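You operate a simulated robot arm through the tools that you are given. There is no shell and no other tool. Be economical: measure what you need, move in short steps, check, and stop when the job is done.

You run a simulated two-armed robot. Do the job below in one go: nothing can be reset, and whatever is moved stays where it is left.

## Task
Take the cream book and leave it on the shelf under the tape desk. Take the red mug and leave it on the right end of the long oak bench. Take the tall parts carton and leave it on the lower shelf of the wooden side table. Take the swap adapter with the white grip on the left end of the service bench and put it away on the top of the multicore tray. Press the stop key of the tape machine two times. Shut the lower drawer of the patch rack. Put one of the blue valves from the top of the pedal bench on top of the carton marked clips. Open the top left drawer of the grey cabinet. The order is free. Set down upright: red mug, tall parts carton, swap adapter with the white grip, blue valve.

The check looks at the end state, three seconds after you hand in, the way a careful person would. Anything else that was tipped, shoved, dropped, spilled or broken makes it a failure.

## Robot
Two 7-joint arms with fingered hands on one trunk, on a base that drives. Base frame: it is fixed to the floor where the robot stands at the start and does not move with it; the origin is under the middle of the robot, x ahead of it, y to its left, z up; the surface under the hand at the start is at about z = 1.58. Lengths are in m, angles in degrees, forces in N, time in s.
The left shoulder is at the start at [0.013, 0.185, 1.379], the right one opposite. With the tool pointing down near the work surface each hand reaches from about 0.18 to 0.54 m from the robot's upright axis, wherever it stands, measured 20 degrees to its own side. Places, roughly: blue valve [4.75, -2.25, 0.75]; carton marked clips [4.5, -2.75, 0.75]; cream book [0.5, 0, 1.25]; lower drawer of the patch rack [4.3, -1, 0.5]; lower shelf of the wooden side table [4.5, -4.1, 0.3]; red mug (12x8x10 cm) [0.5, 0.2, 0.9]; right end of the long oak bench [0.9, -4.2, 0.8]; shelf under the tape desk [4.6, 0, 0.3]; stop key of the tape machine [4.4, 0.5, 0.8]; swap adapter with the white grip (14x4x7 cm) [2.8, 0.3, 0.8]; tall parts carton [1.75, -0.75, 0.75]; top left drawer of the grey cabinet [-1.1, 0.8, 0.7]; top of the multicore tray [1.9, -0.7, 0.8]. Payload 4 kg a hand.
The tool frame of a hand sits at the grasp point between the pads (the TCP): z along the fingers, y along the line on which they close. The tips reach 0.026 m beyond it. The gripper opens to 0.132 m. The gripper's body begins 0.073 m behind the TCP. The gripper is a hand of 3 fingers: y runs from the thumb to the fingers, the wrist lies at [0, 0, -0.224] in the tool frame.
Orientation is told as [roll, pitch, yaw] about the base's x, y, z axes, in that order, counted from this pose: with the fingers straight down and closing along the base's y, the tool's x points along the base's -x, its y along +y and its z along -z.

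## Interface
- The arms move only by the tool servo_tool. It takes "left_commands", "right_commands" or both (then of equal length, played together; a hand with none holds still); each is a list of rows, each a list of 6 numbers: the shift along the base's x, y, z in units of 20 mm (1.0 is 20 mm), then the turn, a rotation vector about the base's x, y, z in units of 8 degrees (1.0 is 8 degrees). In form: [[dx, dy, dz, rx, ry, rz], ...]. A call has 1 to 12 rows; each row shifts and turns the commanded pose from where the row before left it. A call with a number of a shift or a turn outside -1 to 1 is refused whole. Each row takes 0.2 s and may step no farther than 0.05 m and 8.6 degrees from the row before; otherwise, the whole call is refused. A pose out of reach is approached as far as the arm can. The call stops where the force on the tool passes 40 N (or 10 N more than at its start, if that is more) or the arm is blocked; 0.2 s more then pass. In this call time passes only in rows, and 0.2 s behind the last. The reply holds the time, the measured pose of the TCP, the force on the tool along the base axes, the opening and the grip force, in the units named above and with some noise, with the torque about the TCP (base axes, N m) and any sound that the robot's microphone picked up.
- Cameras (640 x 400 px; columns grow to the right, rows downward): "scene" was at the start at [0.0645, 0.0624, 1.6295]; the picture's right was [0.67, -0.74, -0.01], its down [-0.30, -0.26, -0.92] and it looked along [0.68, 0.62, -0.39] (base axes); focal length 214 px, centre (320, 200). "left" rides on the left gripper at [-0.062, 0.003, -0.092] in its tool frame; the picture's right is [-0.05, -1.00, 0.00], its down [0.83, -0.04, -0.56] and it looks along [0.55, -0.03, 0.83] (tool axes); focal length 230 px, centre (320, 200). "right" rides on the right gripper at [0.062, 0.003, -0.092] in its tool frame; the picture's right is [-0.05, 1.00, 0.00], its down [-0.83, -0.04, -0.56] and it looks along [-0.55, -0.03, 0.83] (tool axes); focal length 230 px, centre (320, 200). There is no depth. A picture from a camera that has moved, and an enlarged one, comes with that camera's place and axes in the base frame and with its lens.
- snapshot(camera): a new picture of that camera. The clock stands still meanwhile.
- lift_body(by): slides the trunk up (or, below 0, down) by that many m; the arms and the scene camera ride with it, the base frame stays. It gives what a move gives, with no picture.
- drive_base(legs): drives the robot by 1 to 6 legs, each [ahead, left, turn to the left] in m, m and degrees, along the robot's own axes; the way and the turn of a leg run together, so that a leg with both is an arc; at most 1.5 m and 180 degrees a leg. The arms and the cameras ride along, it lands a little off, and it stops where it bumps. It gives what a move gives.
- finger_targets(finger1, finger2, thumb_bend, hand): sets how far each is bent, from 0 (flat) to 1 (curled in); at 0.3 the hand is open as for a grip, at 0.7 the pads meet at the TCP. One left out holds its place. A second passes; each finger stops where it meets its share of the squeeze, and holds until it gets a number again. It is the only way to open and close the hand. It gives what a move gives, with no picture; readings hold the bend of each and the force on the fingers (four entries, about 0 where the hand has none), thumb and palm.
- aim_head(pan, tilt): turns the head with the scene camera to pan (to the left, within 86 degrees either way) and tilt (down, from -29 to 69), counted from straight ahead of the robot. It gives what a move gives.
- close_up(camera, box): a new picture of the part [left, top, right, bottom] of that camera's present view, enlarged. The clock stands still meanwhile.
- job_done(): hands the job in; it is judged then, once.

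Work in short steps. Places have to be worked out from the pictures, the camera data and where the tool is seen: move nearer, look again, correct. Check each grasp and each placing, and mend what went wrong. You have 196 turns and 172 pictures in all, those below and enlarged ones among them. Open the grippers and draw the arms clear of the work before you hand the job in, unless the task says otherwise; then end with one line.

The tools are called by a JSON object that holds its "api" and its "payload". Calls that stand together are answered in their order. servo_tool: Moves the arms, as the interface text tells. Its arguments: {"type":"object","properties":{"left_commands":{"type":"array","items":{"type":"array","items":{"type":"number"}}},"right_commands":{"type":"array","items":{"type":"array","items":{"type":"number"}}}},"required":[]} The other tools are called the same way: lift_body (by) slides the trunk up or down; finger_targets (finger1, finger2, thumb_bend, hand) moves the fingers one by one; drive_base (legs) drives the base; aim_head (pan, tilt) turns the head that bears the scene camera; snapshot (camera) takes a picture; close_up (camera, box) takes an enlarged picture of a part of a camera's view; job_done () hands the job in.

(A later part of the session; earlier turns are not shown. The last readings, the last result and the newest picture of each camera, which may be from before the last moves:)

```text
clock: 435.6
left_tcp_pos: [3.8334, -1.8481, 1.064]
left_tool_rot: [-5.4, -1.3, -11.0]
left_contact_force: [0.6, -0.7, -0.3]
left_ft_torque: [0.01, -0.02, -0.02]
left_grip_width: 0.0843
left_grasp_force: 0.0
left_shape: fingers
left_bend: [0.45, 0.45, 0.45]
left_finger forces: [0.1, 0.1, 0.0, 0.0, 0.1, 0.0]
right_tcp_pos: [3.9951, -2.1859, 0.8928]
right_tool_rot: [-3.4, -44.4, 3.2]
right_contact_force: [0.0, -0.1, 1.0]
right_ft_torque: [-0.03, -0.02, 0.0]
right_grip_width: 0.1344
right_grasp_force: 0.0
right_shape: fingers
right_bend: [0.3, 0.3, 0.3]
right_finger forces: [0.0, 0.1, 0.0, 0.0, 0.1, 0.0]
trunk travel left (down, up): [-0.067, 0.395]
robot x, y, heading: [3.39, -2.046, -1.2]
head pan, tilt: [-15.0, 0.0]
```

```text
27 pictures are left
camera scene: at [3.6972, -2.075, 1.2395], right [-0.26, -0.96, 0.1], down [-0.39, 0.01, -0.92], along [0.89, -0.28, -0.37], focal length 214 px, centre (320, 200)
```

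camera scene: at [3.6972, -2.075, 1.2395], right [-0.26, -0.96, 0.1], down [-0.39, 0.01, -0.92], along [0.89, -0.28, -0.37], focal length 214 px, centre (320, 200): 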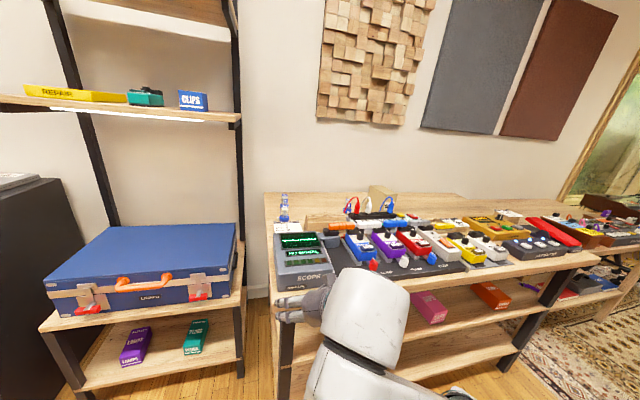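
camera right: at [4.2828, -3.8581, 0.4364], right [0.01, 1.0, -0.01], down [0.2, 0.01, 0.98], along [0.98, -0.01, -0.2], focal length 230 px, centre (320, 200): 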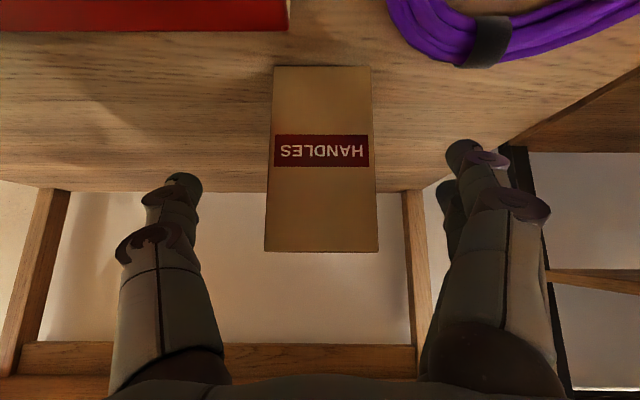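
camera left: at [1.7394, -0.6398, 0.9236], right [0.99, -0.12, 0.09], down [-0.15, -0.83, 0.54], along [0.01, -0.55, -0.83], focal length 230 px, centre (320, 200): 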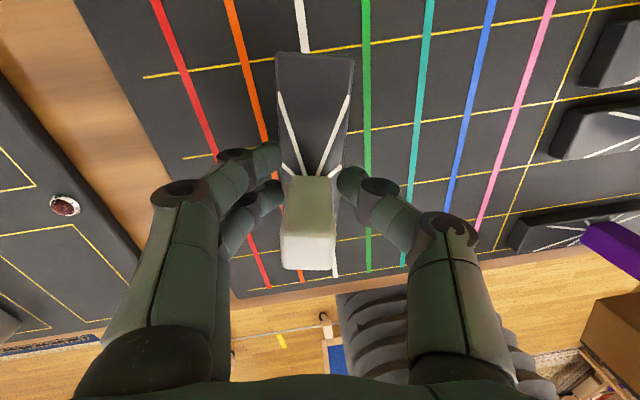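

Zoom to the valves and the cartons.

{"api": "close_up", "payload": {"camera": "scene", "box": [264, 170, 424, 270]}}

```text
4.00 times, centred on (344, 220) of scene
camera zoom: at [3.6972, -2.075, 1.2395], right [-0.26, -0.96, 0.1], down [-0.39, 0.01, -0.92], along [0.89, -0.28, -0.37], focal length 858 px, centre (224, 120)
```

zoom: 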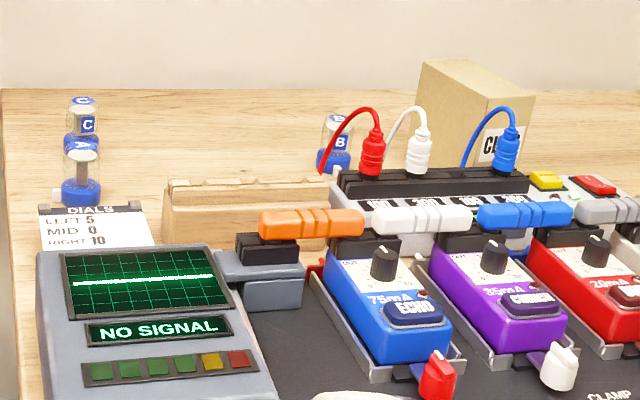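

Beige carton reads "CL…", blue valves A, B, C found. I raise the right hand, drive closer and use the hand camera on valve A.

{"api": "servo_tool", "payload": {"right_commands": [[0, 0, 1, 0, 0, 0], [0, 0, 1, 0, 0, 0], [0, 0, 1, 0, 0, 0], [0, 0, 1, 0, 0, 0], [0, 0, 1, 0, 0, 0], [0, 0, 1, 0, 0, 0]]}}

{"api": "drive_base", "payload": {"legs": [[0.3, 0, 1.2]]}}

{"api": "snapshot", "payload": {"camera": "right"}}

```text
clock: 437.0
left_tcp_pos: [3.8337, -1.8485, 1.0645]
left_tool_rot: [-5.4, -1.3, -11.0]
left_contact_force: [0.3, 0.1, 0.0]
left_ft_torque: [-0.03, -0.01, -0.03]
left_grip_width: 0.0841
left_grasp_force: 0.0
left_shape: fingers
left_bend: [0.45, 0.45, 0.45]
left_finger forces: [0.1, 0.0, 0.0, 0.1, 0.0, 0.0]
right_tcp_pos: [3.9953, -2.1877, 1.0145]
right_tool_rot: [-3.4, -44.4, 3.3]
right_contact_force: [0.2, -0.2, -0.6]
right_ft_torque: [-0.01, 0.01, -0.01]
right_grip_width: 0.1343
right_grasp_force: 0.1
right_shape: fingers
right_bend: [0.3, 0.3, 0.3]
right_finger forces: [0.1, 0.0, 0.0, 0.1, 0.0, 0.1]
trunk travel left (down, up): [-0.067, 0.395]
robot x, y, heading: [3.3882, -2.0477, -1.0]
head pan, tilt: [-15.0, 0.0]
```

```text
clock: 439.1
left_tcp_pos: [4.1231, -1.8416, 1.0646]
left_tool_rot: [-5.4, -1.4, -9.8]
left_contact_force: [0.1, -0.8, 0.6]
left_ft_torque: [0.01, -0.02, 0.01]
left_grip_width: 0.084
left_grasp_force: 0.0
left_shape: fingers
left_bend: [0.45, 0.45, 0.45]
left_finger forces: [0.0, 0.0, 0.0, 0.0, 0.1, 0.0]
right_tcp_pos: [4.2923, -2.1773, 1.0136]
right_tool_rot: [-3.4, -44.4, 4.4]
right_contact_force: [0.0, 0.0, 0.4]
right_ft_torque: [-0.02, 0.03, 0.02]
right_grip_width: 0.1342
right_grasp_force: 0.0
right_shape: fingers
right_bend: [0.3, 0.3, 0.3]
right_finger forces: [0.1, 0.0, 0.0, 0.0, 0.0, 0.0]
trunk travel left (down, up): [-0.067, 0.395]
robot x, y, heading: [3.6869, -2.0507, 0.6]
head pan, tilt: [-15.0, 0.0]
```

```text
25 pictures are left
camera right: at [4.1825, -2.1776, 1.0358], right [0.0, 1.0, -0.01], down [0.2, 0.01, 0.98], along [0.98, 0.0, -0.2], focal length 230 px, centre (320, 200)
```

right: 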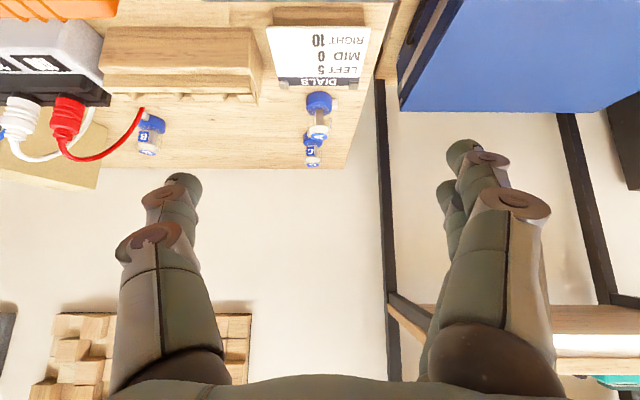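

Triangulated: bench top z≈0.81, valve A at ≈(4.487, -2.179), z 0.81–0.885. I narrow the hand and approach diagonally.

{"api": "finger_targets", "payload": {"hand": "right", "finger1": 0.41, "finger2": 0.41, "thumb_bend": 0.41}}

{"api": "servo_tool", "payload": {"right_commands": [[0.9, 0, -0.57, 0, 0, 0], [0.9, 0, -0.57, 0, 0, 0], [0.9, 0, -0.57, 0, 0, 0], [0.9, 0, -0.57, 0, 0, 0], [0.9, 0, -0.57, 0, 0, 0], [0.9, 0, -0.57, 0, 0, 0]]}}

{"api": "snapshot", "payload": {"camera": "right"}}

```text
clock: 440.1
left_tcp_pos: [4.1234, -1.8421, 1.0637]
left_tool_rot: [-5.2, -1.4, -9.8]
left_contact_force: [0.7, 0.6, 0.4]
left_ft_torque: [-0.02, 0.03, 0.03]
left_grip_width: 0.0841
left_grasp_force: 0.2
left_shape: fingers
left_bend: [0.45, 0.45, 0.45]
left_finger forces: [0.0, 0.0, 0.1, 0.0, 0.0, 0.0]
right_tcp_pos: [4.2912, -2.1766, 1.0132]
right_tool_rot: [-3.4, -44.5, 4.4]
right_contact_force: [-0.1, -0.2, 0.4]
right_ft_torque: [-0.01, -0.04, -0.02]
right_grip_width: 0.0989
right_grasp_force: 0.0
right_shape: fingers
right_bend: [0.41, 0.41, 0.41]
right_finger forces: [0.0, 0.0, 0.0, 0.0, 0.1, 0.0]
trunk travel left (down, up): [-0.067, 0.395]
robot x, y, heading: [3.6835, -2.0491, 0.2]
head pan, tilt: [-15.0, 0.0]
```

```text
clock: 441.4
left_tcp_pos: [4.1234, -1.8419, 1.0636]
left_tool_rot: [-5.3, -1.2, -9.9]
left_contact_force: [0.1, -0.1, 0.3]
left_ft_torque: [0.02, -0.02, -0.02]
left_grip_width: 0.084
left_grasp_force: 0.0
left_shape: fingers
left_bend: [0.45, 0.45, 0.45]
left_finger forces: [0.0, 0.0, 0.0, 0.0, 0.1, 0.1]
right_tcp_pos: [4.3998, -2.1783, 0.9456]
right_tool_rot: [-3.4, -44.5, 4.4]
right_contact_force: [0.3, -0.6, -0.2]
right_ft_torque: [-0.03, -0.05, 0.02]
right_grip_width: 0.0989
right_grasp_force: 0.0
right_shape: fingers
right_bend: [0.41, 0.41, 0.41]
right_finger forces: [0.0, 0.0, 0.1, 0.1, 0.0, 0.1]
trunk travel left (down, up): [-0.067, 0.395]
robot x, y, heading: [3.6842, -2.0478, -0.2]
head pan, tilt: [-15.0, 0.0]
```

```text
24 pictures are left
camera right: at [4.2908, -2.1787, 0.968], right [0.0, 1.0, -0.01], down [0.2, 0.01, 0.98], along [0.98, 0.0, -0.2], focal length 230 px, centre (320, 200)
```

right: 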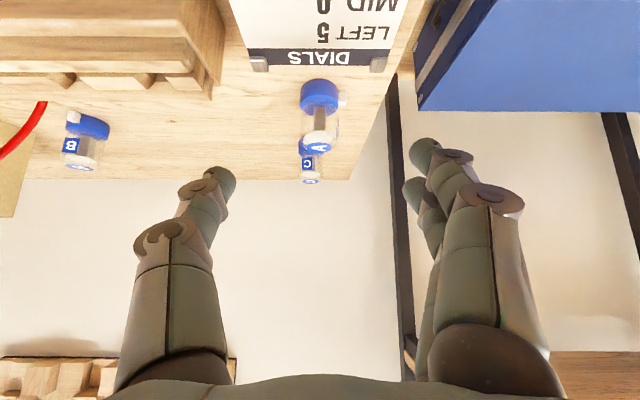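

Valve A confirmed: center ≈(4.50, -2.178), z 0.81–0.89. Go in and close gently.

{"api": "servo_tool", "payload": {"right_commands": [[1, 0, -0.88, 0, 0, 0], [1, 0, -0.88, 0, 0, 0], [1, 0, -0.88, 0, 0, 0], [1, 0, -0.88, 0, 0, 0], [1, 0, -0.87, 0, 0, 0]]}}

{"api": "snapshot", "payload": {"camera": "right"}}

```text
clock: 442.9
left_tcp_pos: [4.121, -1.8556, 1.0675]
left_tool_rot: [-5.4, -2.0, -11.3]
left_contact_force: [-0.6, 1.6, 0.2]
left_ft_torque: [-0.04, 0.07, -0.01]
left_grip_width: 0.0841
left_grasp_force: 0.1
left_shape: fingers
left_bend: [0.45, 0.45, 0.45]
left_finger forces: [0.0, 0.1, 0.0, 0.0, 0.1, 0.1]
right_tcp_pos: [4.5056, -2.2297, 0.9357]
right_tool_rot: [-4.6, -50.8, 1.4]
right_contact_force: [0.7, 0.1, -0.8]
right_ft_torque: [0.0, -0.01, 0.0]
right_grip_width: 0.0983
right_grasp_force: 0.1
right_shape: fingers
right_bend: [0.41, 0.41, 0.41]
right_finger forces: [0.1, 0.0, 0.0, 0.1, 0.0, 0.1]
trunk travel left (down, up): [-0.067, 0.395]
robot x, y, heading: [3.6859, -2.0547, -1.2]
head pan, tilt: [-15.0, 0.0]
stopped in row 5 (right hand): the arm was blocked; the commanded pose is now the measured one
```

```text
23 pictures are left
camera right: at [4.3942, -2.2242, 0.9464], right [0.07, 1.0, -0.01], down [0.09, 0.0, 1.0], along [0.99, -0.07, -0.09], focal length 230 px, centre (320, 200)
```

right: 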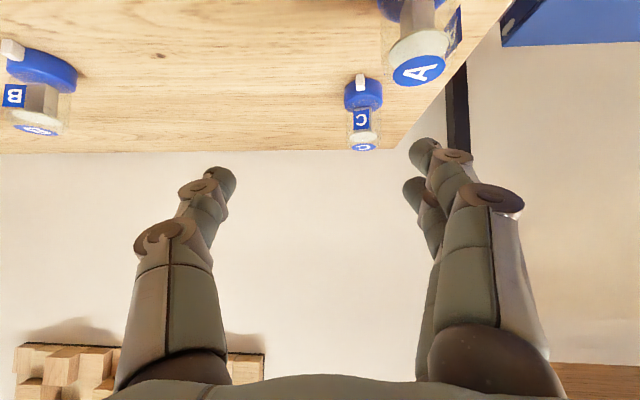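

Blocked - the right forearm/elbow may be touching something. Check with the scene camera.

{"api": "aim_head", "payload": {"pan": -15, "tilt": 25}}

{"api": "snapshot", "payload": {"camera": "scene"}}

```text
clock: 443.7
left_tcp_pos: [4.1188, -1.8588, 1.0714]
left_tool_rot: [-5.2, -2.1, -11.1]
left_contact_force: [-0.7, 0.3, 0.5]
left_ft_torque: [0.0, 0.01, 0.0]
left_grip_width: 0.0843
left_grasp_force: 0.0
left_shape: fingers
left_bend: [0.45, 0.45, 0.45]
left_finger forces: [0.0, 0.0, 0.0, 0.1, 0.1, 0.0]
right_tcp_pos: [4.5041, -2.2294, 0.9364]
right_tool_rot: [-4.3, -50.9, 1.6]
right_contact_force: [0.5, 1.1, 0.9]
right_ft_torque: [0.02, -0.01, -0.03]
right_grip_width: 0.0985
right_grasp_force: 0.1
right_shape: fingers
right_bend: [0.41, 0.41, 0.41]
right_finger forces: [0.0, 0.0, 0.1, 0.0, 0.0, 0.0]
trunk travel left (down, up): [-0.067, 0.395]
robot x, y, heading: [3.6889, -2.054, -1.1]
head pan, tilt: [-15.0, 25.0]
```

```text
22 pictures are left
camera scene: at [3.9667, -2.0842, 1.2064], right [-0.26, -0.96, 0.1], down [-0.71, 0.12, -0.69], along [0.65, -0.25, -0.72], focal length 214 px, centre (320, 200)
```

scene: 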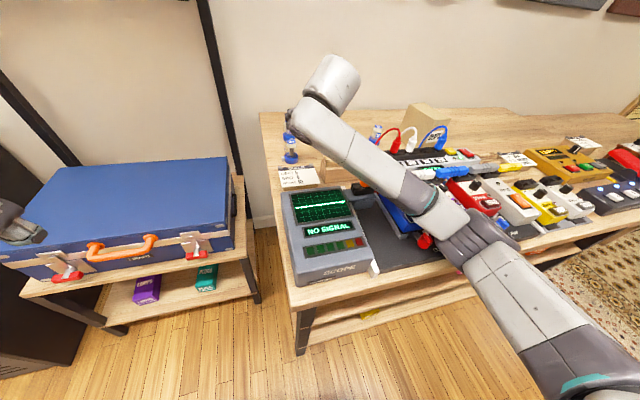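

The elbow came down on the pedals' front. I raise the trunk right away and check the pedals.

{"api": "lift_body", "payload": {"by": 0.15}}

{"api": "snapshot", "payload": {"camera": "scene"}}

```text
clock: 445.5
left_tcp_pos: [4.1309, -1.8572, 1.2135]
left_tool_rot: [-5.3, -1.3, -11.0]
left_contact_force: [0.6, -0.2, 0.5]
left_ft_torque: [-0.02, -0.06, 0.04]
left_grip_width: 0.0841
left_grasp_force: 0.1
left_shape: fingers
left_bend: [0.45, 0.45, 0.45]
left_finger forces: [0.0, 0.0, 0.1, 0.1, 0.0, 0.1]
right_tcp_pos: [4.5144, -2.2187, 1.0604]
right_tool_rot: [-3.9, -48.9, 2.1]
right_contact_force: [-0.9, 0.4, 0.0]
right_ft_torque: [0.0, 0.01, 0.0]
right_grip_width: 0.0987
right_grasp_force: 0.1
right_shape: fingers
right_bend: [0.41, 0.41, 0.41]
right_finger forces: [0.0, 0.0, 0.0, 0.1, 0.1, 0.1]
trunk travel left (down, up): [-0.217, 0.245]
robot x, y, heading: [3.6882, -2.0562, -1.0]
head pan, tilt: [-15.0, 25.0]
```

```text
21 pictures are left
camera scene: at [3.8556, -2.081, 1.4158], right [-0.27, -0.96, 0.04], down [-0.54, 0.12, -0.83], along [0.8, -0.25, -0.55], focal length 214 px, centre (320, 200)
```

scene: 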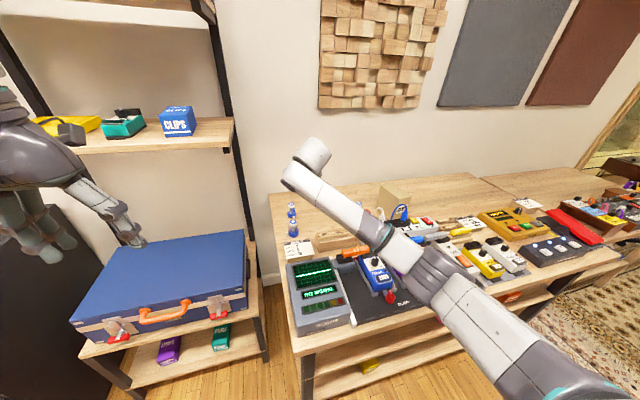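

Pedals look undisturbed. With the trunk higher the elbow stays up; I raise 0.1 m more and come down again toward the valve in steps.

{"api": "lift_body", "payload": {"by": 0.1}}

{"api": "servo_tool", "payload": {"right_commands": [[-0.43, 0.2, -0.9, 0, 0.1, 0], [-0.43, 0.2, -0.9, 0, 0.1, 0], [-0.43, 0.2, -0.9, 0, 0.1, 0], [-0.43, 0.2, -0.9, 0, 0.1, 0], [-0.43, 0.2, -0.9, 0, 0.1, 0], [-0.43, 0.2, -0.9, 0, 0, 0], [-0.43, 0.2, -0.9, 0, 0, 0], [-0.43, 0.2, -0.9, 0, 0, 0], [-0.43, 0.2, -0.9, 0, 0, 0], [-0.43, 0.2, -0.9, 0, 0, 0], [-0.43, 0, -0.9, 0, 0, 0]]}}

{"api": "snapshot", "payload": {"camera": "right"}}

{"api": "snapshot", "payload": {"camera": "scene"}}

```text
clock: 446.8
left_tcp_pos: [4.1316, -1.8568, 1.3145]
left_tool_rot: [-5.4, -1.2, -10.9]
left_contact_force: [0.2, 1.1, -0.1]
left_ft_torque: [0.05, 0.0, 0.02]
left_grip_width: 0.0841
left_grasp_force: 0.1
left_shape: fingers
left_bend: [0.45, 0.45, 0.45]
left_finger forces: [0.1, 0.1, 0.0, 0.0, 0.1, 0.1]
right_tcp_pos: [4.5141, -2.2194, 1.1598]
right_tool_rot: [-4.0, -48.7, 2.0]
right_contact_force: [0.8, -0.5, -0.6]
right_ft_torque: [-0.01, 0.02, 0.0]
right_grip_width: 0.0987
right_grasp_force: 0.1
right_shape: fingers
right_bend: [0.41, 0.41, 0.41]
right_finger forces: [0.0, 0.1, 0.1, 0.0, 0.0, 0.0]
trunk travel left (down, up): [-0.317, 0.145]
robot x, y, heading: [3.6877, -2.0551, -0.8]
head pan, tilt: [-15.0, 25.0]
```

```text
clock: 449.2
left_tcp_pos: [4.1316, -1.8578, 1.3147]
left_tool_rot: [-5.2, -1.3, -11.0]
left_contact_force: [0.0, 0.5, 0.5]
left_ft_torque: [0.02, -0.01, -0.03]
left_grip_width: 0.0842
left_grasp_force: 0.2
left_shape: fingers
left_bend: [0.45, 0.45, 0.45]
left_finger forces: [0.0, 0.0, 0.1, 0.0, 0.0, 0.0]
right_tcp_pos: [4.417, -2.1801, 0.9638]
right_tool_rot: [-3.6, -45.1, 1.9]
right_contact_force: [-0.4, -0.4, 0.3]
right_ft_torque: [0.03, -0.01, -0.03]
right_grip_width: 0.0988
right_grasp_force: 0.0
right_shape: fingers
right_bend: [0.41, 0.41, 0.41]
right_finger forces: [0.1, 0.1, 0.0, 0.0, 0.1, 0.0]
trunk travel left (down, up): [-0.317, 0.145]
robot x, y, heading: [3.6885, -2.0556, -0.8]
head pan, tilt: [-15.0, 25.0]
```

```text
20 pictures are left
camera right: at [4.3083, -2.1755, 0.9853], right [0.05, 1.0, -0.01], down [0.19, 0.0, 0.98], along [0.98, -0.05, -0.19], focal length 230 px, centre (320, 200)
```

right: 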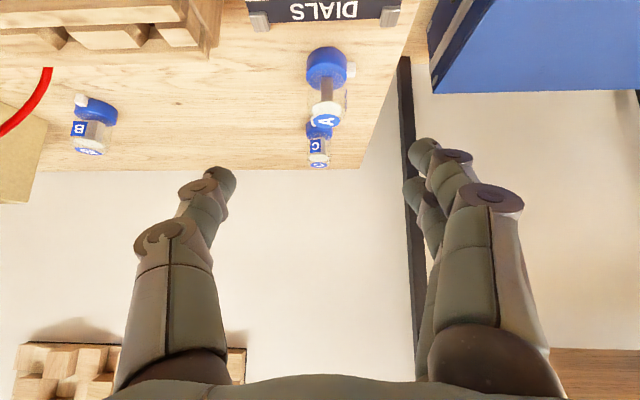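

```text
19 pictures are left
camera scene: at [3.7988, -2.0808, 1.5317], right [-0.28, -0.96, 0.01], down [-0.46, 0.12, -0.88], along [0.85, -0.25, -0.47], focal length 214 px, centre (320, 200)
```

scene: 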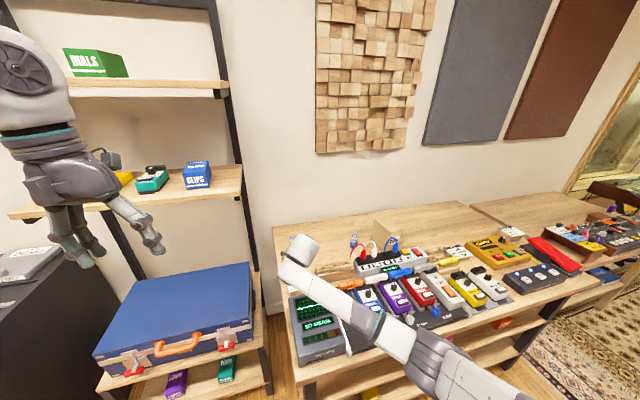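

Valve A still stands and the arm is well above the pedals. Descend onto the valve.

{"api": "servo_tool", "payload": {"right_commands": [[0.72, 0, -0.88, 0, 0, 0], [0.72, 0, -0.88, 0, 0, 0], [0.72, 0, -0.88, 0, 0, 0], [0.72, 0, -0.88, 0, 0, 0], [0.72, 0, -0.88, 0, 0, 0], [0.72, 0, -0.88, 0, 0, 0]]}}

{"api": "snapshot", "payload": {"camera": "right"}}

```text
clock: 450.6
left_tcp_pos: [4.1329, -1.8576, 1.3142]
left_tool_rot: [-5.4, -1.3, -11.0]
left_contact_force: [-0.8, 0.5, 0.1]
left_ft_torque: [0.0, 0.02, 0.01]
left_grip_width: 0.0842
left_grasp_force: 0.1
left_shape: fingers
left_bend: [0.45, 0.45, 0.45]
left_finger forces: [0.0, 0.0, 0.1, 0.0, 0.0, 0.0]
right_tcp_pos: [4.5072, -2.1806, 0.8562]
right_tool_rot: [-3.9, -45.0, 2.0]
right_contact_force: [-0.6, -0.3, -0.4]
right_ft_torque: [-0.01, 0.03, 0.02]
right_grip_width: 0.0986
right_grasp_force: 0.1
right_shape: fingers
right_bend: [0.41, 0.41, 0.41]
right_finger forces: [0.0, 0.0, 0.1, 0.1, 0.0, 0.0]
trunk travel left (down, up): [-0.317, 0.145]
robot x, y, heading: [3.6885, -2.0532, -0.9]
head pan, tilt: [-15.0, 25.0]
```

```text
18 pictures are left
camera right: at [4.3979, -2.1752, 0.8785], right [0.05, 1.0, -0.01], down [0.19, 0.0, 0.98], along [0.98, -0.05, -0.19], focal length 230 px, centre (320, 200)
```

right: 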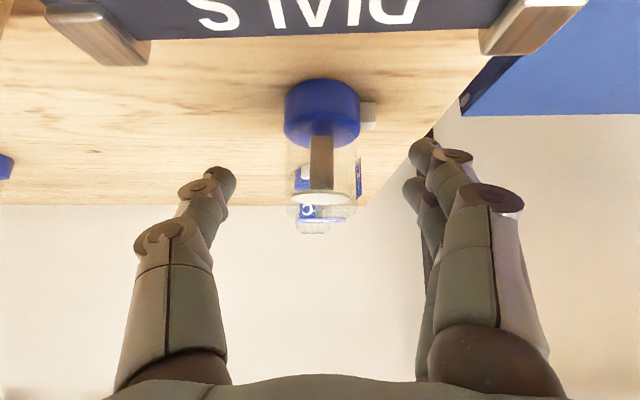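

Centred. Close gently.

{"api": "finger_targets", "payload": {"hand": "right", "finger1": 0.62, "finger2": 0.62, "thumb_bend": 0.62}}

{"api": "servo_tool", "payload": {"right_commands": [[0, 0, 0.5, 0, 0, 0], [0, 0, 1, 0, 0, 0], [0, 0, 1, 0, 0, 0]]}}

{"api": "snapshot", "payload": {"camera": "right"}}

```text
clock: 451.6
left_tcp_pos: [4.1315, -1.8571, 1.3151]
left_tool_rot: [-5.5, -1.3, -11.0]
left_contact_force: [-0.1, -0.1, -0.3]
left_ft_torque: [0.0, -0.01, 0.03]
left_grip_width: 0.0843
left_grasp_force: 0.0
left_shape: fingers
left_bend: [0.45, 0.45, 0.45]
left_finger forces: [0.0, 0.1, 0.1, 0.0, 0.1, 0.0]
right_tcp_pos: [4.506, -2.181, 0.8564]
right_tool_rot: [-3.8, -44.9, 1.9]
right_contact_force: [-0.4, -0.4, 1.2]
right_ft_torque: [0.02, -0.02, 0.01]
right_grip_width: 0.0362
right_grasp_force: 2.3
right_shape: fingers
right_bend: [0.59, 0.62, 0.61]
right_finger forces: [2.1, 0.0, 0.0, 0.1, 2.4, 0.1]
trunk travel left (down, up): [-0.317, 0.145]
robot x, y, heading: [3.689, -2.0528, -0.8]
head pan, tilt: [-15.0, 25.0]
```

```text
clock: 452.4
left_tcp_pos: [4.1318, -1.8568, 1.3164]
left_tool_rot: [-5.2, -1.3, -11.0]
left_contact_force: [0.4, -0.4, 0.5]
left_ft_torque: [0.02, 0.0, 0.0]
left_grip_width: 0.0843
left_grasp_force: 0.0
left_shape: fingers
left_bend: [0.45, 0.45, 0.45]
left_finger forces: [0.0, 0.0, 0.1, 0.0, 0.0, 0.0]
right_tcp_pos: [4.5059, -2.1815, 0.9064]
right_tool_rot: [-3.8, -44.9, 1.8]
right_contact_force: [-0.4, -0.4, -0.9]
right_ft_torque: [0.01, 0.02, 0.0]
right_grip_width: 0.0363
right_grasp_force: 2.5
right_shape: fingers
right_bend: [0.59, 0.62, 0.61]
right_finger forces: [2.0, 0.1, 0.1, 0.0, 2.1, 0.1]
trunk travel left (down, up): [-0.317, 0.145]
robot x, y, heading: [3.6843, -2.0547, -1.3]
head pan, tilt: [-15.0, 25.0]
```

```text
17 pictures are left
camera right: at [4.3969, -2.1761, 0.9294], right [0.05, 1.0, -0.01], down [0.2, 0.0, 0.98], along [0.98, -0.05, -0.19], focal length 230 px, centre (320, 200)
```

right: 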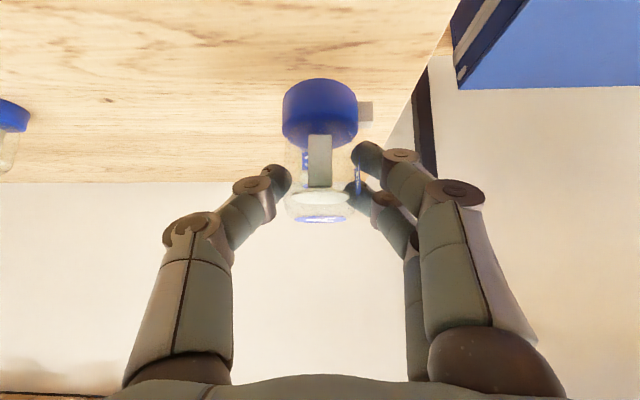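

Valve lifted; tighten slightly, raise to carry height and strafe right to the clips carton.

{"api": "finger_targets", "payload": {"hand": "right", "finger1": 0.66, "finger2": 0.72, "thumb_bend": 0.66}}

{"api": "servo_tool", "payload": {"right_commands": [[0, 0, 1, 0, 0, 0], [0, 0, 1, 0, 0, 0], [0, 0, 1, 0, 0, 0], [0, 0, 1, 0, 0, 0], [0, 0, 1, 0, 0, 0], [0, 0, 1, 0, 0, 0], [0, 0, 1, 0, 0, 0], [0, 0, 1, 0, 0, 0], [0, 0, 1, 0, 0, 0]]}}

{"api": "drive_base", "payload": {"legs": [[-0.12, 0, 1], [0, -0.47, 0]]}}

{"api": "snapshot", "payload": {"camera": "right"}}

{"api": "snapshot", "payload": {"camera": "scene"}}

```text
clock: 453.4
left_tcp_pos: [4.1318, -1.8581, 1.3147]
left_tool_rot: [-5.3, -1.4, -11.0]
left_contact_force: [0.5, 0.1, -0.2]
left_ft_torque: [-0.01, 0.04, -0.02]
left_grip_width: 0.0841
left_grasp_force: 0.0
left_shape: fingers
left_bend: [0.45, 0.45, 0.45]
left_finger forces: [0.0, 0.0, 0.0, 0.1, 0.0, 0.1]
right_tcp_pos: [4.5062, -2.1808, 0.907]
right_tool_rot: [-3.9, -44.9, 2.0]
right_contact_force: [-1.0, -0.2, -0.8]
right_ft_torque: [-0.01, 0.02, 0.02]
right_grip_width: 0.035
right_grasp_force: 9.1
right_shape: fingers
right_bend: [0.61, 0.68, 0.63]
right_finger forces: [3.8, 4.9, 0.1, 0.0, 8.1, 0.0]
trunk travel left (down, up): [-0.317, 0.145]
robot x, y, heading: [3.6916, -2.0533, -1.0]
head pan, tilt: [-15.0, 25.0]
```

```text
clock: 455.4
left_tcp_pos: [4.1313, -1.8569, 1.315]
left_tool_rot: [-5.4, -1.3, -11.0]
left_contact_force: [0.0, -0.6, 0.0]
left_ft_torque: [0.0, 0.01, -0.05]
left_grip_width: 0.084
left_grasp_force: 0.0
left_shape: fingers
left_bend: [0.45, 0.45, 0.45]
left_finger forces: [0.0, 0.1, 0.0, 0.0, 0.0, 0.1]
right_tcp_pos: [4.5067, -2.1803, 1.0874]
right_tool_rot: [-3.8, -45.0, 2.0]
right_contact_force: [0.9, -0.3, -0.9]
right_ft_torque: [-0.01, 0.02, -0.01]
right_grip_width: 0.0348
right_grasp_force: 8.5
right_shape: fingers
right_bend: [0.61, 0.69, 0.63]
right_finger forces: [3.8, 4.8, 0.0, 0.0, 7.9, 0.1]
trunk travel left (down, up): [-0.317, 0.145]
robot x, y, heading: [3.6885, -2.0559, -1.0]
head pan, tilt: [-15.0, 25.0]
```

```text
clock: 459.1
left_tcp_pos: [4.0063, -2.3337, 1.3139]
left_tool_rot: [-5.3, -1.3, -10.9]
left_contact_force: [0.2, 0.1, 0.4]
left_ft_torque: [0.01, 0.0, -0.02]
left_grip_width: 0.0842
left_grasp_force: 0.0
left_shape: fingers
left_bend: [0.45, 0.45, 0.45]
left_finger forces: [0.0, 0.0, 0.1, 0.0, 0.0, 0.0]
right_tcp_pos: [4.3828, -2.6572, 1.0878]
right_tool_rot: [-3.7, -44.9, 2.0]
right_contact_force: [0.5, 0.6, -0.4]
right_ft_torque: [-0.01, 0.05, -0.02]
right_grip_width: 0.0345
right_grasp_force: 8.2
right_shape: fingers
right_bend: [0.61, 0.69, 0.63]
right_finger forces: [3.9, 4.8, 0.0, 0.1, 7.8, 0.0]
trunk travel left (down, up): [-0.317, 0.145]
robot x, y, heading: [3.5623, -2.5292, -1.1]
head pan, tilt: [-15.0, 25.0]
```

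```text
16 pictures are left
camera right: at [4.2725, -2.6522, 1.109], right [0.05, 1.0, -0.01], down [0.19, 0.0, 0.98], along [0.98, -0.05, -0.19], focal length 230 px, centre (320, 200)
```

right: 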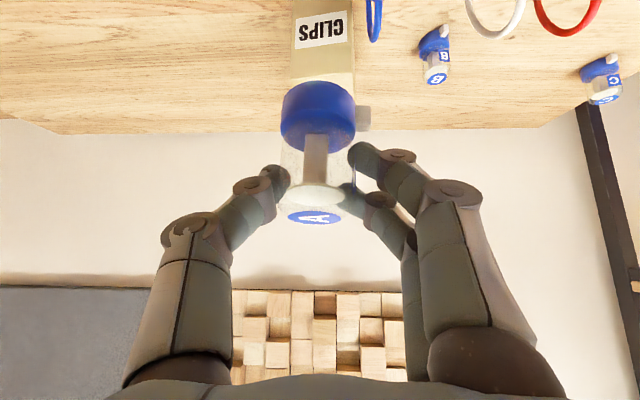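

```text
15 pictures are left
camera scene: at [3.6742, -2.557, 1.5317], right [-0.27, -0.96, 0.01], down [-0.46, 0.12, -0.88], along [0.85, -0.25, -0.47], focal length 214 px, centre (320, 200)
```

scene: 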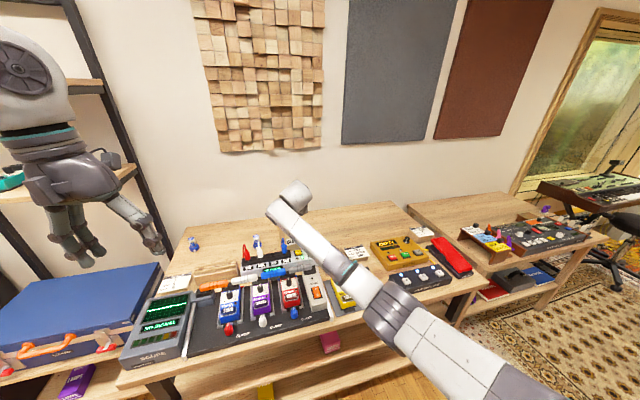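

The label reads CLIPS; its top is centred at ≈(4.54, -2.661, 0.925). Drive 0.155 m ahead and lower to just above it.

{"api": "drive_base", "payload": {"legs": [[0.155, 0, 0]]}}

{"api": "servo_tool", "payload": {"right_commands": [[0, 0, -1, 0, 0, 0], [0, 0, -1, 0, 0, 0], [0, 0, -1, 0, 0, 0], [0, 0, -1, 0, 0, 0]]}}

{"api": "snapshot", "payload": {"camera": "right"}}

{"api": "close_up", "payload": {"camera": "scene", "box": [240, 170, 400, 270]}}

```text
clock: 460.5
left_tcp_pos: [4.1553, -2.3372, 1.315]
left_tool_rot: [-5.3, -1.5, -10.9]
left_contact_force: [-0.5, -0.9, -0.4]
left_ft_torque: [0.01, 0.0, 0.0]
left_grip_width: 0.0841
left_grasp_force: 0.0
left_shape: fingers
left_bend: [0.45, 0.45, 0.45]
left_finger forces: [0.1, 0.0, 0.0, 0.0, 0.1, 0.0]
right_tcp_pos: [4.5325, -2.6607, 1.0889]
right_tool_rot: [-3.7, -45.1, 2.0]
right_contact_force: [-0.2, 0.2, -0.5]
right_ft_torque: [0.02, -0.02, -0.01]
right_grip_width: 0.0345
right_grasp_force: 8.3
right_shape: fingers
right_bend: [0.61, 0.69, 0.63]
right_finger forces: [4.0, 4.8, 0.0, 0.0, 7.9, 0.1]
trunk travel left (down, up): [-0.317, 0.145]
robot x, y, heading: [3.716, -2.5338, -1.0]
head pan, tilt: [-15.0, 25.0]
```

```text
clock: 461.5
left_tcp_pos: [4.1586, -2.3367, 1.3161]
left_tool_rot: [-5.5, -1.3, -10.9]
left_contact_force: [1.1, 0.3, -0.1]
left_ft_torque: [0.04, -0.02, 0.07]
left_grip_width: 0.0841
left_grasp_force: 0.0
left_shape: fingers
left_bend: [0.45, 0.45, 0.45]
left_finger forces: [0.0, 0.0, 0.0, 0.0, 0.0, 0.0]
right_tcp_pos: [4.5331, -2.6592, 1.0081]
right_tool_rot: [-3.8, -44.9, 2.0]
right_contact_force: [-1.2, 0.0, -0.2]
right_ft_torque: [0.01, 0.01, 0.0]
right_grip_width: 0.0343
right_grasp_force: 7.7
right_shape: fingers
right_bend: [0.61, 0.69, 0.63]
right_finger forces: [3.8, 4.9, 0.0, 0.0, 7.8, 0.1]
trunk travel left (down, up): [-0.317, 0.145]
robot x, y, heading: [3.7157, -2.5365, -1.0]
head pan, tilt: [-15.0, 25.0]
```

```text
14 pictures are left
camera right: at [4.4231, -2.6547, 1.0296], right [0.05, 1.0, -0.01], down [0.19, 0.0, 0.98], along [0.98, -0.05, -0.19], focal length 230 px, centre (320, 200)
```

right: 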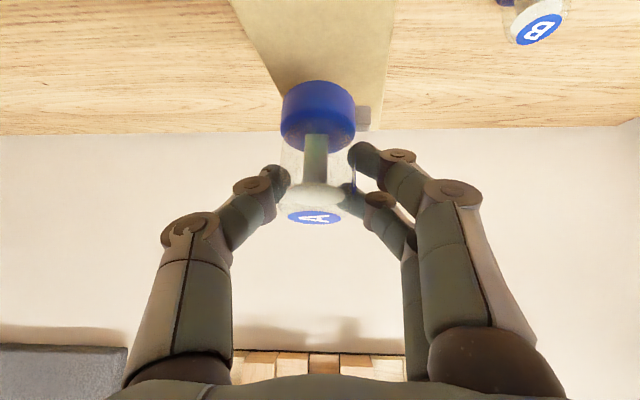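

```text
4.00 times, centred on (320, 220) of scene
camera zoom: at [3.8254, -2.5605, 1.5317], right [-0.27, -0.96, 0.01], down [-0.46, 0.12, -0.88], along [0.85, -0.25, -0.47], focal length 858 px, centre (320, 120)
```

zoom: 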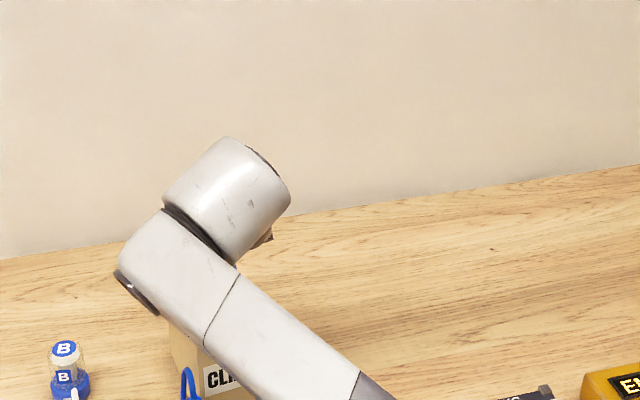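

The carton top (7 cm wide, x 4.46–4.62) is right below the valve. Lowering in small steps.

{"api": "servo_tool", "payload": {"right_commands": [[0, 0.15, -0.7, 0, 0, 0], [0, 0, -0.5, 0, 0, 0]]}}

{"api": "servo_tool", "payload": {"right_commands": [[0, 0, -0.3, 0, 0, 0]]}}

{"api": "servo_tool", "payload": {"right_commands": [[0, 0, -0.2, 0, 0, 0]]}}

{"api": "servo_tool", "payload": {"right_commands": [[0, 0, -0.2, 0, 0, 0]]}}

```text
clock: 462.1
left_tcp_pos: [4.1559, -2.3363, 1.3158]
left_tool_rot: [-5.4, -1.4, -10.8]
left_contact_force: [-0.4, 0.5, -1.0]
left_ft_torque: [-0.01, -0.02, 0.04]
left_grip_width: 0.0842
left_grasp_force: 0.1
left_shape: fingers
left_bend: [0.45, 0.45, 0.45]
left_finger forces: [0.0, 0.0, 0.0, 0.0, 0.1, 0.1]
right_tcp_pos: [4.532, -2.6545, 0.9862]
right_tool_rot: [-3.9, -45.4, 1.9]
right_contact_force: [1.2, 0.1, 7.8]
right_ft_torque: [-0.05, -0.02, 0.02]
right_grip_width: 0.0339
right_grasp_force: 10.1
right_shape: fingers
right_bend: [0.62, 0.69, 0.63]
right_finger forces: [5.1, 6.8, 0.0, 0.0, 9.1, 0.0]
trunk travel left (down, up): [-0.317, 0.145]
robot x, y, heading: [3.7125, -2.5327, -1.1]
head pan, tilt: [-15.0, 25.0]
```

```text
clock: 462.5
left_tcp_pos: [4.1567, -2.3353, 1.3158]
left_tool_rot: [-5.5, -1.4, -10.8]
left_contact_force: [-0.7, 0.6, -0.6]
left_ft_torque: [0.03, -0.01, 0.03]
left_grip_width: 0.0845
left_grasp_force: 0.0
left_shape: fingers
left_bend: [0.45, 0.45, 0.45]
left_finger forces: [0.0, 0.0, 0.0, 0.0, 0.0, 0.1]
right_tcp_pos: [4.5332, -2.6542, 0.9834]
right_tool_rot: [-3.7, -45.6, 2.0]
right_contact_force: [4.3, 1.5, 18.2]
right_ft_torque: [-0.02, -0.19, 0.05]
right_grip_width: 0.0338
right_grasp_force: 11.1
right_shape: fingers
right_bend: [0.63, 0.7, 0.63]
right_finger forces: [5.0, 7.6, 0.1, 0.1, 9.7, 0.0]
trunk travel left (down, up): [-0.317, 0.145]
robot x, y, heading: [3.7172, -2.536, -0.9]
head pan, tilt: [-15.0, 25.0]
```

```text
clock: 462.9
left_tcp_pos: [4.1551, -2.3362, 1.3157]
left_tool_rot: [-5.4, -1.4, -10.9]
left_contact_force: [0.4, -0.2, 0.1]
left_ft_torque: [0.0, 0.0, -0.02]
left_grip_width: 0.0841
left_grasp_force: 0.1
left_shape: fingers
left_bend: [0.45, 0.45, 0.45]
left_finger forces: [0.0, 0.1, 0.1, 0.0, 0.1, 0.1]
right_tcp_pos: [4.5318, -2.653, 0.9779]
right_tool_rot: [-3.7, -45.3, 2.0]
right_contact_force: [4.7, 0.8, 20.5]
right_ft_torque: [0.14, -0.25, 0.01]
right_grip_width: 0.0331
right_grasp_force: 13.7
right_shape: fingers
right_bend: [0.65, 0.71, 0.63]
right_finger forces: [10.5, 6.6, 0.1, 0.1, 10.1, 0.1]
trunk travel left (down, up): [-0.317, 0.145]
robot x, y, heading: [3.7139, -2.5309, -1.1]
head pan, tilt: [-15.0, 25.0]
```

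```text
clock: 463.3
left_tcp_pos: [4.1538, -2.3366, 1.316]
left_tool_rot: [-5.4, -1.5, -10.9]
left_contact_force: [0.0, 0.5, 0.4]
left_ft_torque: [0.02, -0.01, -0.01]
left_grip_width: 0.0845
left_grasp_force: 0.0
left_shape: fingers
left_bend: [0.45, 0.45, 0.45]
left_finger forces: [0.0, 0.1, 0.0, 0.0, 0.0, 0.0]
right_tcp_pos: [4.5327, -2.6531, 0.9756]
right_tool_rot: [-3.7, -45.5, 2.1]
right_contact_force: [1.5, 1.1, 27.4]
right_ft_torque: [0.21, -0.24, 0.03]
right_grip_width: 0.0331
right_grasp_force: 15.1
right_shape: fingers
right_bend: [0.66, 0.71, 0.63]
right_finger forces: [14.0, 5.6, 0.1, 0.0, 10.3, 0.1]
trunk travel left (down, up): [-0.317, 0.145]
robot x, y, heading: [3.716, -2.5348, -1.0]
head pan, tilt: [-15.0, 25.0]
```

Firmly down. Ease up and release.

{"api": "servo_tool", "payload": {"right_commands": [[0, 0, 0.45, 0, 0, 0]]}}

{"api": "finger_targets", "payload": {"hand": "right", "finger1": 0.45, "finger2": 0.45, "thumb_bend": 0.45}}

{"api": "snapshot", "payload": {"camera": "right"}}

```text
clock: 463.7
left_tcp_pos: [4.1562, -2.3356, 1.3169]
left_tool_rot: [-5.4, -1.5, -10.9]
left_contact_force: [0.1, 0.1, 0.4]
left_ft_torque: [-0.02, -0.04, 0.02]
left_grip_width: 0.0845
left_grasp_force: 0.1
left_shape: fingers
left_bend: [0.45, 0.45, 0.45]
left_finger forces: [0.1, 0.0, 0.1, 0.0, 0.0, 0.0]
right_tcp_pos: [4.5335, -2.6548, 0.9777]
right_tool_rot: [-3.8, -44.8, 2.2]
right_contact_force: [-0.2, 4.0, 13.3]
right_ft_torque: [0.28, -0.06, 0.08]
right_grip_width: 0.0327
right_grasp_force: 11.5
right_shape: fingers
right_bend: [0.64, 0.7, 0.63]
right_finger forces: [10.6, 5.6, 0.0, 0.0, 7.4, 0.1]
trunk travel left (down, up): [-0.317, 0.145]
robot x, y, heading: [3.7151, -2.5333, -0.8]
head pan, tilt: [-15.0, 25.0]
```

```text
clock: 464.7
left_tcp_pos: [4.1566, -2.3364, 1.3146]
left_tool_rot: [-5.5, -1.3, -10.8]
left_contact_force: [0.0, 0.2, 0.7]
left_ft_torque: [0.02, -0.02, 0.0]
left_grip_width: 0.084
left_grasp_force: 0.0
left_shape: fingers
left_bend: [0.45, 0.45, 0.45]
left_finger forces: [0.1, 0.0, 0.0, 0.1, 0.0, 0.1]
right_tcp_pos: [4.535, -2.6561, 0.977]
right_tool_rot: [-3.8, -44.9, 2.0]
right_contact_force: [-0.3, -1.2, 0.6]
right_ft_torque: [0.0, 0.01, -0.05]
right_grip_width: 0.084
right_grasp_force: 0.1
right_shape: fingers
right_bend: [0.45, 0.45, 0.45]
right_finger forces: [0.5, 0.0, 0.0, 0.1, 0.1, 0.0]
trunk travel left (down, up): [-0.317, 0.145]
robot x, y, heading: [3.7147, -2.5399, -1.0]
head pan, tilt: [-15.0, 25.0]
```

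```text
12 pictures are left
camera right: at [4.4251, -2.6519, 0.999], right [0.05, 1.0, -0.01], down [0.2, 0.0, 0.98], along [0.98, -0.05, -0.2], focal length 230 px, centre (320, 200)
```

right: 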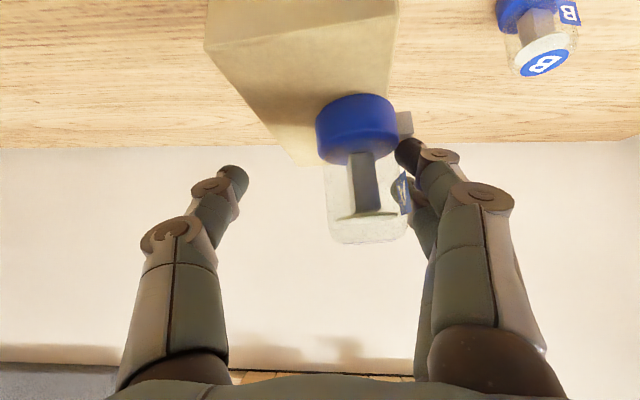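

The valve stands near the +y side of the carton top, touching a finger. I close all fingers gently to re-centre it, then open again.

{"api": "finger_targets", "payload": {"hand": "right", "thumb_bend": 0.56}}

{"api": "finger_targets", "payload": {"hand": "right", "finger1": 0.57, "finger2": 0.57}}

{"api": "finger_targets", "payload": {"hand": "right", "finger1": 0.42, "finger2": 0.42, "thumb_bend": 0.42}}

{"api": "snapshot", "payload": {"camera": "right"}}

```text
clock: 465.7
left_tcp_pos: [4.158, -2.3368, 1.3143]
left_tool_rot: [-5.5, -1.3, -10.8]
left_contact_force: [0.1, 0.4, -0.3]
left_ft_torque: [-0.01, 0.02, 0.0]
left_grip_width: 0.0842
left_grasp_force: 0.1
left_shape: fingers
left_bend: [0.45, 0.45, 0.45]
left_finger forces: [0.0, 0.0, 0.1, 0.0, 0.0, 0.0]
right_tcp_pos: [4.5349, -2.6565, 0.9783]
right_tool_rot: [-3.7, -44.9, 2.1]
right_contact_force: [0.3, -0.4, 0.9]
right_ft_torque: [-0.02, 0.0, 0.04]
right_grip_width: 0.0661
right_grasp_force: 1.0
right_shape: fingers
right_bend: [0.45, 0.45, 0.56]
right_finger forces: [0.5, 0.0, 0.0, 0.0, 0.1, 0.1]
trunk travel left (down, up): [-0.317, 0.145]
robot x, y, heading: [3.7158, -2.5333, -1.0]
head pan, tilt: [-15.0, 25.0]
```

```text
clock: 466.7
left_tcp_pos: [4.1592, -2.3367, 1.3144]
left_tool_rot: [-5.4, -1.3, -11.0]
left_contact_force: [-0.2, 0.1, 0.2]
left_ft_torque: [0.01, -0.03, -0.01]
left_grip_width: 0.0843
left_grasp_force: 0.1
left_shape: fingers
left_bend: [0.45, 0.45, 0.45]
left_finger forces: [0.0, 0.0, 0.0, 0.0, 0.0, 0.1]
right_tcp_pos: [4.5345, -2.6562, 0.9787]
right_tool_rot: [-3.8, -45.0, 2.1]
right_contact_force: [-0.4, -0.1, 0.9]
right_ft_torque: [0.01, 0.0, 0.03]
right_grip_width: 0.0484
right_grasp_force: 0.1
right_shape: fingers
right_bend: [0.56, 0.56, 0.56]
right_finger forces: [0.1, 0.0, 0.1, 0.1, 0.1, 0.0]
trunk travel left (down, up): [-0.317, 0.145]
robot x, y, heading: [3.713, -2.5351, -0.9]
head pan, tilt: [-15.0, 25.0]
```

```text
clock: 467.7
left_tcp_pos: [4.1586, -2.3376, 1.3145]
left_tool_rot: [-5.4, -1.4, -10.8]
left_contact_force: [0.3, -0.2, -0.9]
left_ft_torque: [-0.01, -0.01, -0.01]
left_grip_width: 0.0844
left_grasp_force: 0.1
left_shape: fingers
left_bend: [0.45, 0.45, 0.45]
left_finger forces: [0.0, 0.0, 0.0, 0.0, 0.0, 0.0]
right_tcp_pos: [4.535, -2.6563, 0.9788]
right_tool_rot: [-3.8, -45.0, 2.0]
right_contact_force: [0.0, 0.8, 0.8]
right_ft_torque: [0.02, 0.04, 0.01]
right_grip_width: 0.094
right_grasp_force: 0.0
right_shape: fingers
right_bend: [0.42, 0.42, 0.42]
right_finger forces: [0.1, 0.1, 0.1, 0.0, 0.0, 0.0]
trunk travel left (down, up): [-0.317, 0.145]
robot x, y, heading: [3.715, -2.5391, -1.1]
head pan, tilt: [-15.0, 25.0]
```

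```text
11 pictures are left
camera right: at [4.4255, -2.6518, 0.9997], right [0.05, 1.0, -0.01], down [0.19, 0.0, 0.98], along [0.98, -0.05, -0.19], focal length 230 px, centre (320, 200)
```

right: 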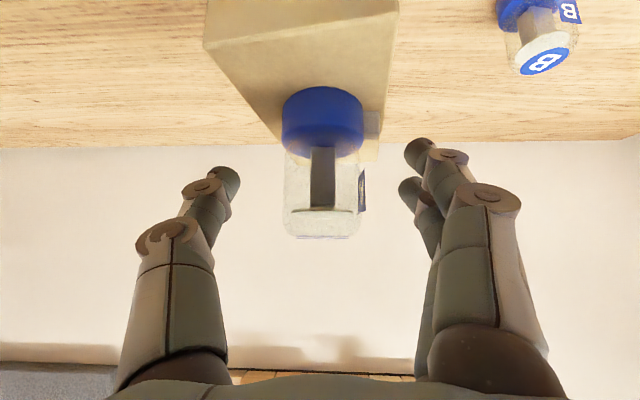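

The valve now stands centred and upright on the carton. Retreat diagonally, back off, and reshape the right hand (level, thumb up/fingers down) for the drawer handle.

{"api": "servo_tool", "payload": {"right_commands": [[-0.7, 0, 0.7, 0, 0, 0], [-0.9, 0, 0.9, 0, 0, 0], [-0.9, 0, 0.9, 0, 0, 0], [-0.9, 0, 0.9, 0, 0, 0], [-0.9, 0, 0.9, 0, 0, 0], [-0.9, 0, 0.9, 0, 0, 0]]}}

{"api": "drive_base", "payload": {"legs": [[-0.4, 0, 1]]}}

{"api": "close_up", "payload": {"camera": "scene", "box": [160, 150, 400, 300]}}

{"api": "servo_tool", "payload": {"right_commands": [[-0.3, -0.3, 0, 0, -1, 0], [-0.3, -0.3, 0, 0, -1, 0], [-0.3, -0.3, 0, 0, -1, 0], [-0.3, -0.3, 0, 0, -1, 0], [0, 0, 0, 0, -1, 0], [0, 0, 0, 0, -0.6, 0], [0, 0, 0, -1, 0, 0], [0, 0, 0, -1, 0, 0], [0, 0, 0, -1, 0, 0], [0, 0, 0, -1, 0, 0], [0, 0, 0, -1, 0, 0], [0, 0, 0, -1, 0, 0]]}}

{"api": "servo_tool", "payload": {"right_commands": [[0, 0, 0, -1, 0, 0], [0, 0, 0, -1, 0, 0], [0, 0, 0, -1, 0, 0], [0, 0, 0, -1, 0, 0], [0, 0, 0, -1, 0, 0]]}}

```text
clock: 469.1
left_tcp_pos: [4.1579, -2.3383, 1.3144]
left_tool_rot: [-5.3, -1.3, -10.9]
left_contact_force: [-0.4, 0.4, -0.5]
left_ft_torque: [-0.02, 0.02, -0.03]
left_grip_width: 0.0843
left_grasp_force: 0.0
left_shape: fingers
left_bend: [0.45, 0.45, 0.45]
left_finger forces: [0.0, 0.0, 0.0, 0.0, 0.0, 0.1]
right_tcp_pos: [4.4301, -2.6567, 1.0818]
right_tool_rot: [-3.8, -44.9, 2.1]
right_contact_force: [0.7, 0.1, -1.2]
right_ft_torque: [0.03, -0.01, -0.02]
right_grip_width: 0.0943
right_grasp_force: 0.0
right_shape: fingers
right_bend: [0.42, 0.42, 0.42]
right_finger forces: [0.1, 0.0, 0.0, 0.0, 0.1, 0.0]
trunk travel left (down, up): [-0.317, 0.145]
robot x, y, heading: [3.715, -2.5359, -1.0]
head pan, tilt: [-15.0, 25.0]
```

```text
clock: 471.6
left_tcp_pos: [3.739, -2.3237, 1.3142]
left_tool_rot: [-5.4, -1.3, -9.2]
left_contact_force: [0.4, 0.3, 0.2]
left_ft_torque: [0.04, -0.01, 0.01]
left_grip_width: 0.0841
left_grasp_force: 0.0
left_shape: fingers
left_bend: [0.45, 0.45, 0.45]
left_finger forces: [0.1, 0.0, 0.0, 0.0, 0.1, 0.0]
right_tcp_pos: [4.0211, -2.6344, 1.08]
right_tool_rot: [-3.8, -44.9, 3.8]
right_contact_force: [0.5, -0.8, -0.4]
right_ft_torque: [-0.03, -0.03, 0.0]
right_grip_width: 0.0941
right_grasp_force: 0.0
right_shape: fingers
right_bend: [0.42, 0.42, 0.42]
right_finger forces: [0.0, 0.0, 0.0, 0.0, 0.1, 0.0]
trunk travel left (down, up): [-0.317, 0.145]
robot x, y, heading: [3.303, -2.5333, 0.8]
head pan, tilt: [-15.0, 25.0]
```

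```text
2.67 times, centred on (280, 225) of scene
camera zoom: at [3.4144, -2.5562, 1.5315], right [-0.25, -0.97, 0.01], down [-0.46, 0.1, -0.88], along [0.85, -0.22, -0.47], focal length 572 px, centre (427, 133)
```

zoom: 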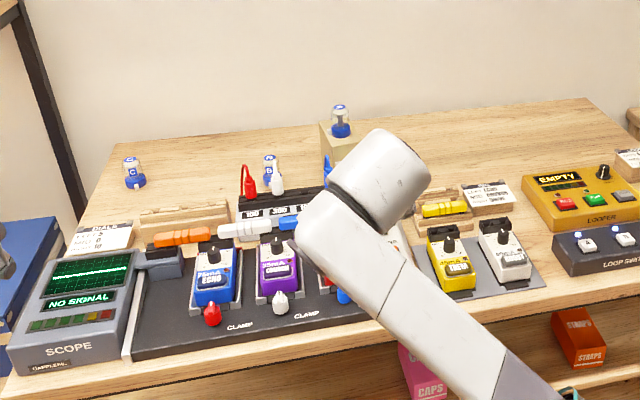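

```text
clock: 474.2
left_tcp_pos: [3.7388, -2.3224, 1.3146]
left_tool_rot: [-5.4, -1.3, -9.2]
left_contact_force: [-0.9, 0.2, 1.4]
left_ft_torque: [-0.01, 0.01, 0.0]
left_grip_width: 0.0844
left_grasp_force: 0.0
left_shape: fingers
left_bend: [0.45, 0.45, 0.45]
left_finger forces: [0.1, 0.0, 0.1, 0.1, 0.1, 0.0]
right_tcp_pos: [3.9949, -2.6588, 1.0792]
right_tool_rot: [-90.9, -39.3, 89.7]
right_contact_force: [-0.2, 0.5, 0.8]
right_ft_torque: [0.01, -0.04, -0.03]
right_grip_width: 0.094
right_grasp_force: 0.0
right_shape: fingers
right_bend: [0.42, 0.42, 0.42]
right_finger forces: [0.0, 0.0, 0.0, 0.0, 0.0, 0.0]
trunk travel left (down, up): [-0.317, 0.145]
robot x, y, heading: [3.2994, -2.5361, 0.8]
head pan, tilt: [-15.0, 25.0]
```

```text
clock: 475.4
left_tcp_pos: [3.7395, -2.3226, 1.3142]
left_tool_rot: [-5.4, -1.3, -9.2]
left_contact_force: [0.6, 0.7, 0.8]
left_ft_torque: [0.0, -0.02, -0.01]
left_grip_width: 0.084
left_grasp_force: 0.0
left_shape: fingers
left_bend: [0.45, 0.45, 0.45]
left_finger forces: [0.0, 0.0, 0.1, 0.0, 0.0, 0.1]
right_tcp_pos: [3.9966, -2.6585, 1.0814]
right_tool_rot: [-91.2, 0.7, 89.9]
right_contact_force: [0.3, -0.9, -0.2]
right_ft_torque: [-0.03, 0.0, -0.03]
right_grip_width: 0.094
right_grasp_force: 0.0
right_shape: fingers
right_bend: [0.42, 0.42, 0.42]
right_finger forces: [0.0, 0.0, 0.0, 0.0, 0.0, 0.0]
trunk travel left (down, up): [-0.317, 0.145]
robot x, y, heading: [3.3022, -2.5343, 0.6]
head pan, tilt: [-15.0, 25.0]
```

The valve stands upright on the CLIPS carton and the pedals are in order. Now to the grey cabinet at the far west: along y≈-1.68.

{"api": "drive_base", "payload": {"legs": [[0, 0.87, 0], [0, 0, 179]]}}

```text
clock: 487.6
left_tcp_pos: [2.8769, -1.9249, 1.3142]
left_tool_rot: [-5.3, -1.3, 176.0]
left_contact_force: [0.4, 0.3, -0.2]
left_ft_torque: [-0.01, 0.0, -0.02]
left_grip_width: 0.0843
left_grasp_force: 0.1
left_shape: fingers
left_bend: [0.45, 0.45, 0.45]
left_finger forces: [0.0, 0.1, 0.1, 0.1, 0.0, 0.1]
right_tcp_pos: [2.5913, -1.616, 1.0825]
right_tool_rot: [-91.1, 0.6, -84.8]
right_contact_force: [0.2, -0.2, 0.2]
right_ft_torque: [0.02, -0.02, 0.0]
right_grip_width: 0.094
right_grasp_force: 0.0
right_shape: fingers
right_bend: [0.42, 0.42, 0.42]
right_finger forces: [0.1, 0.0, 0.0, 0.1, 0.1, 0.1]
trunk travel left (down, up): [-0.317, 0.145]
robot x, y, heading: [3.2915, -1.6723, -173.9]
head pan, tilt: [-15.0, 25.0]
```

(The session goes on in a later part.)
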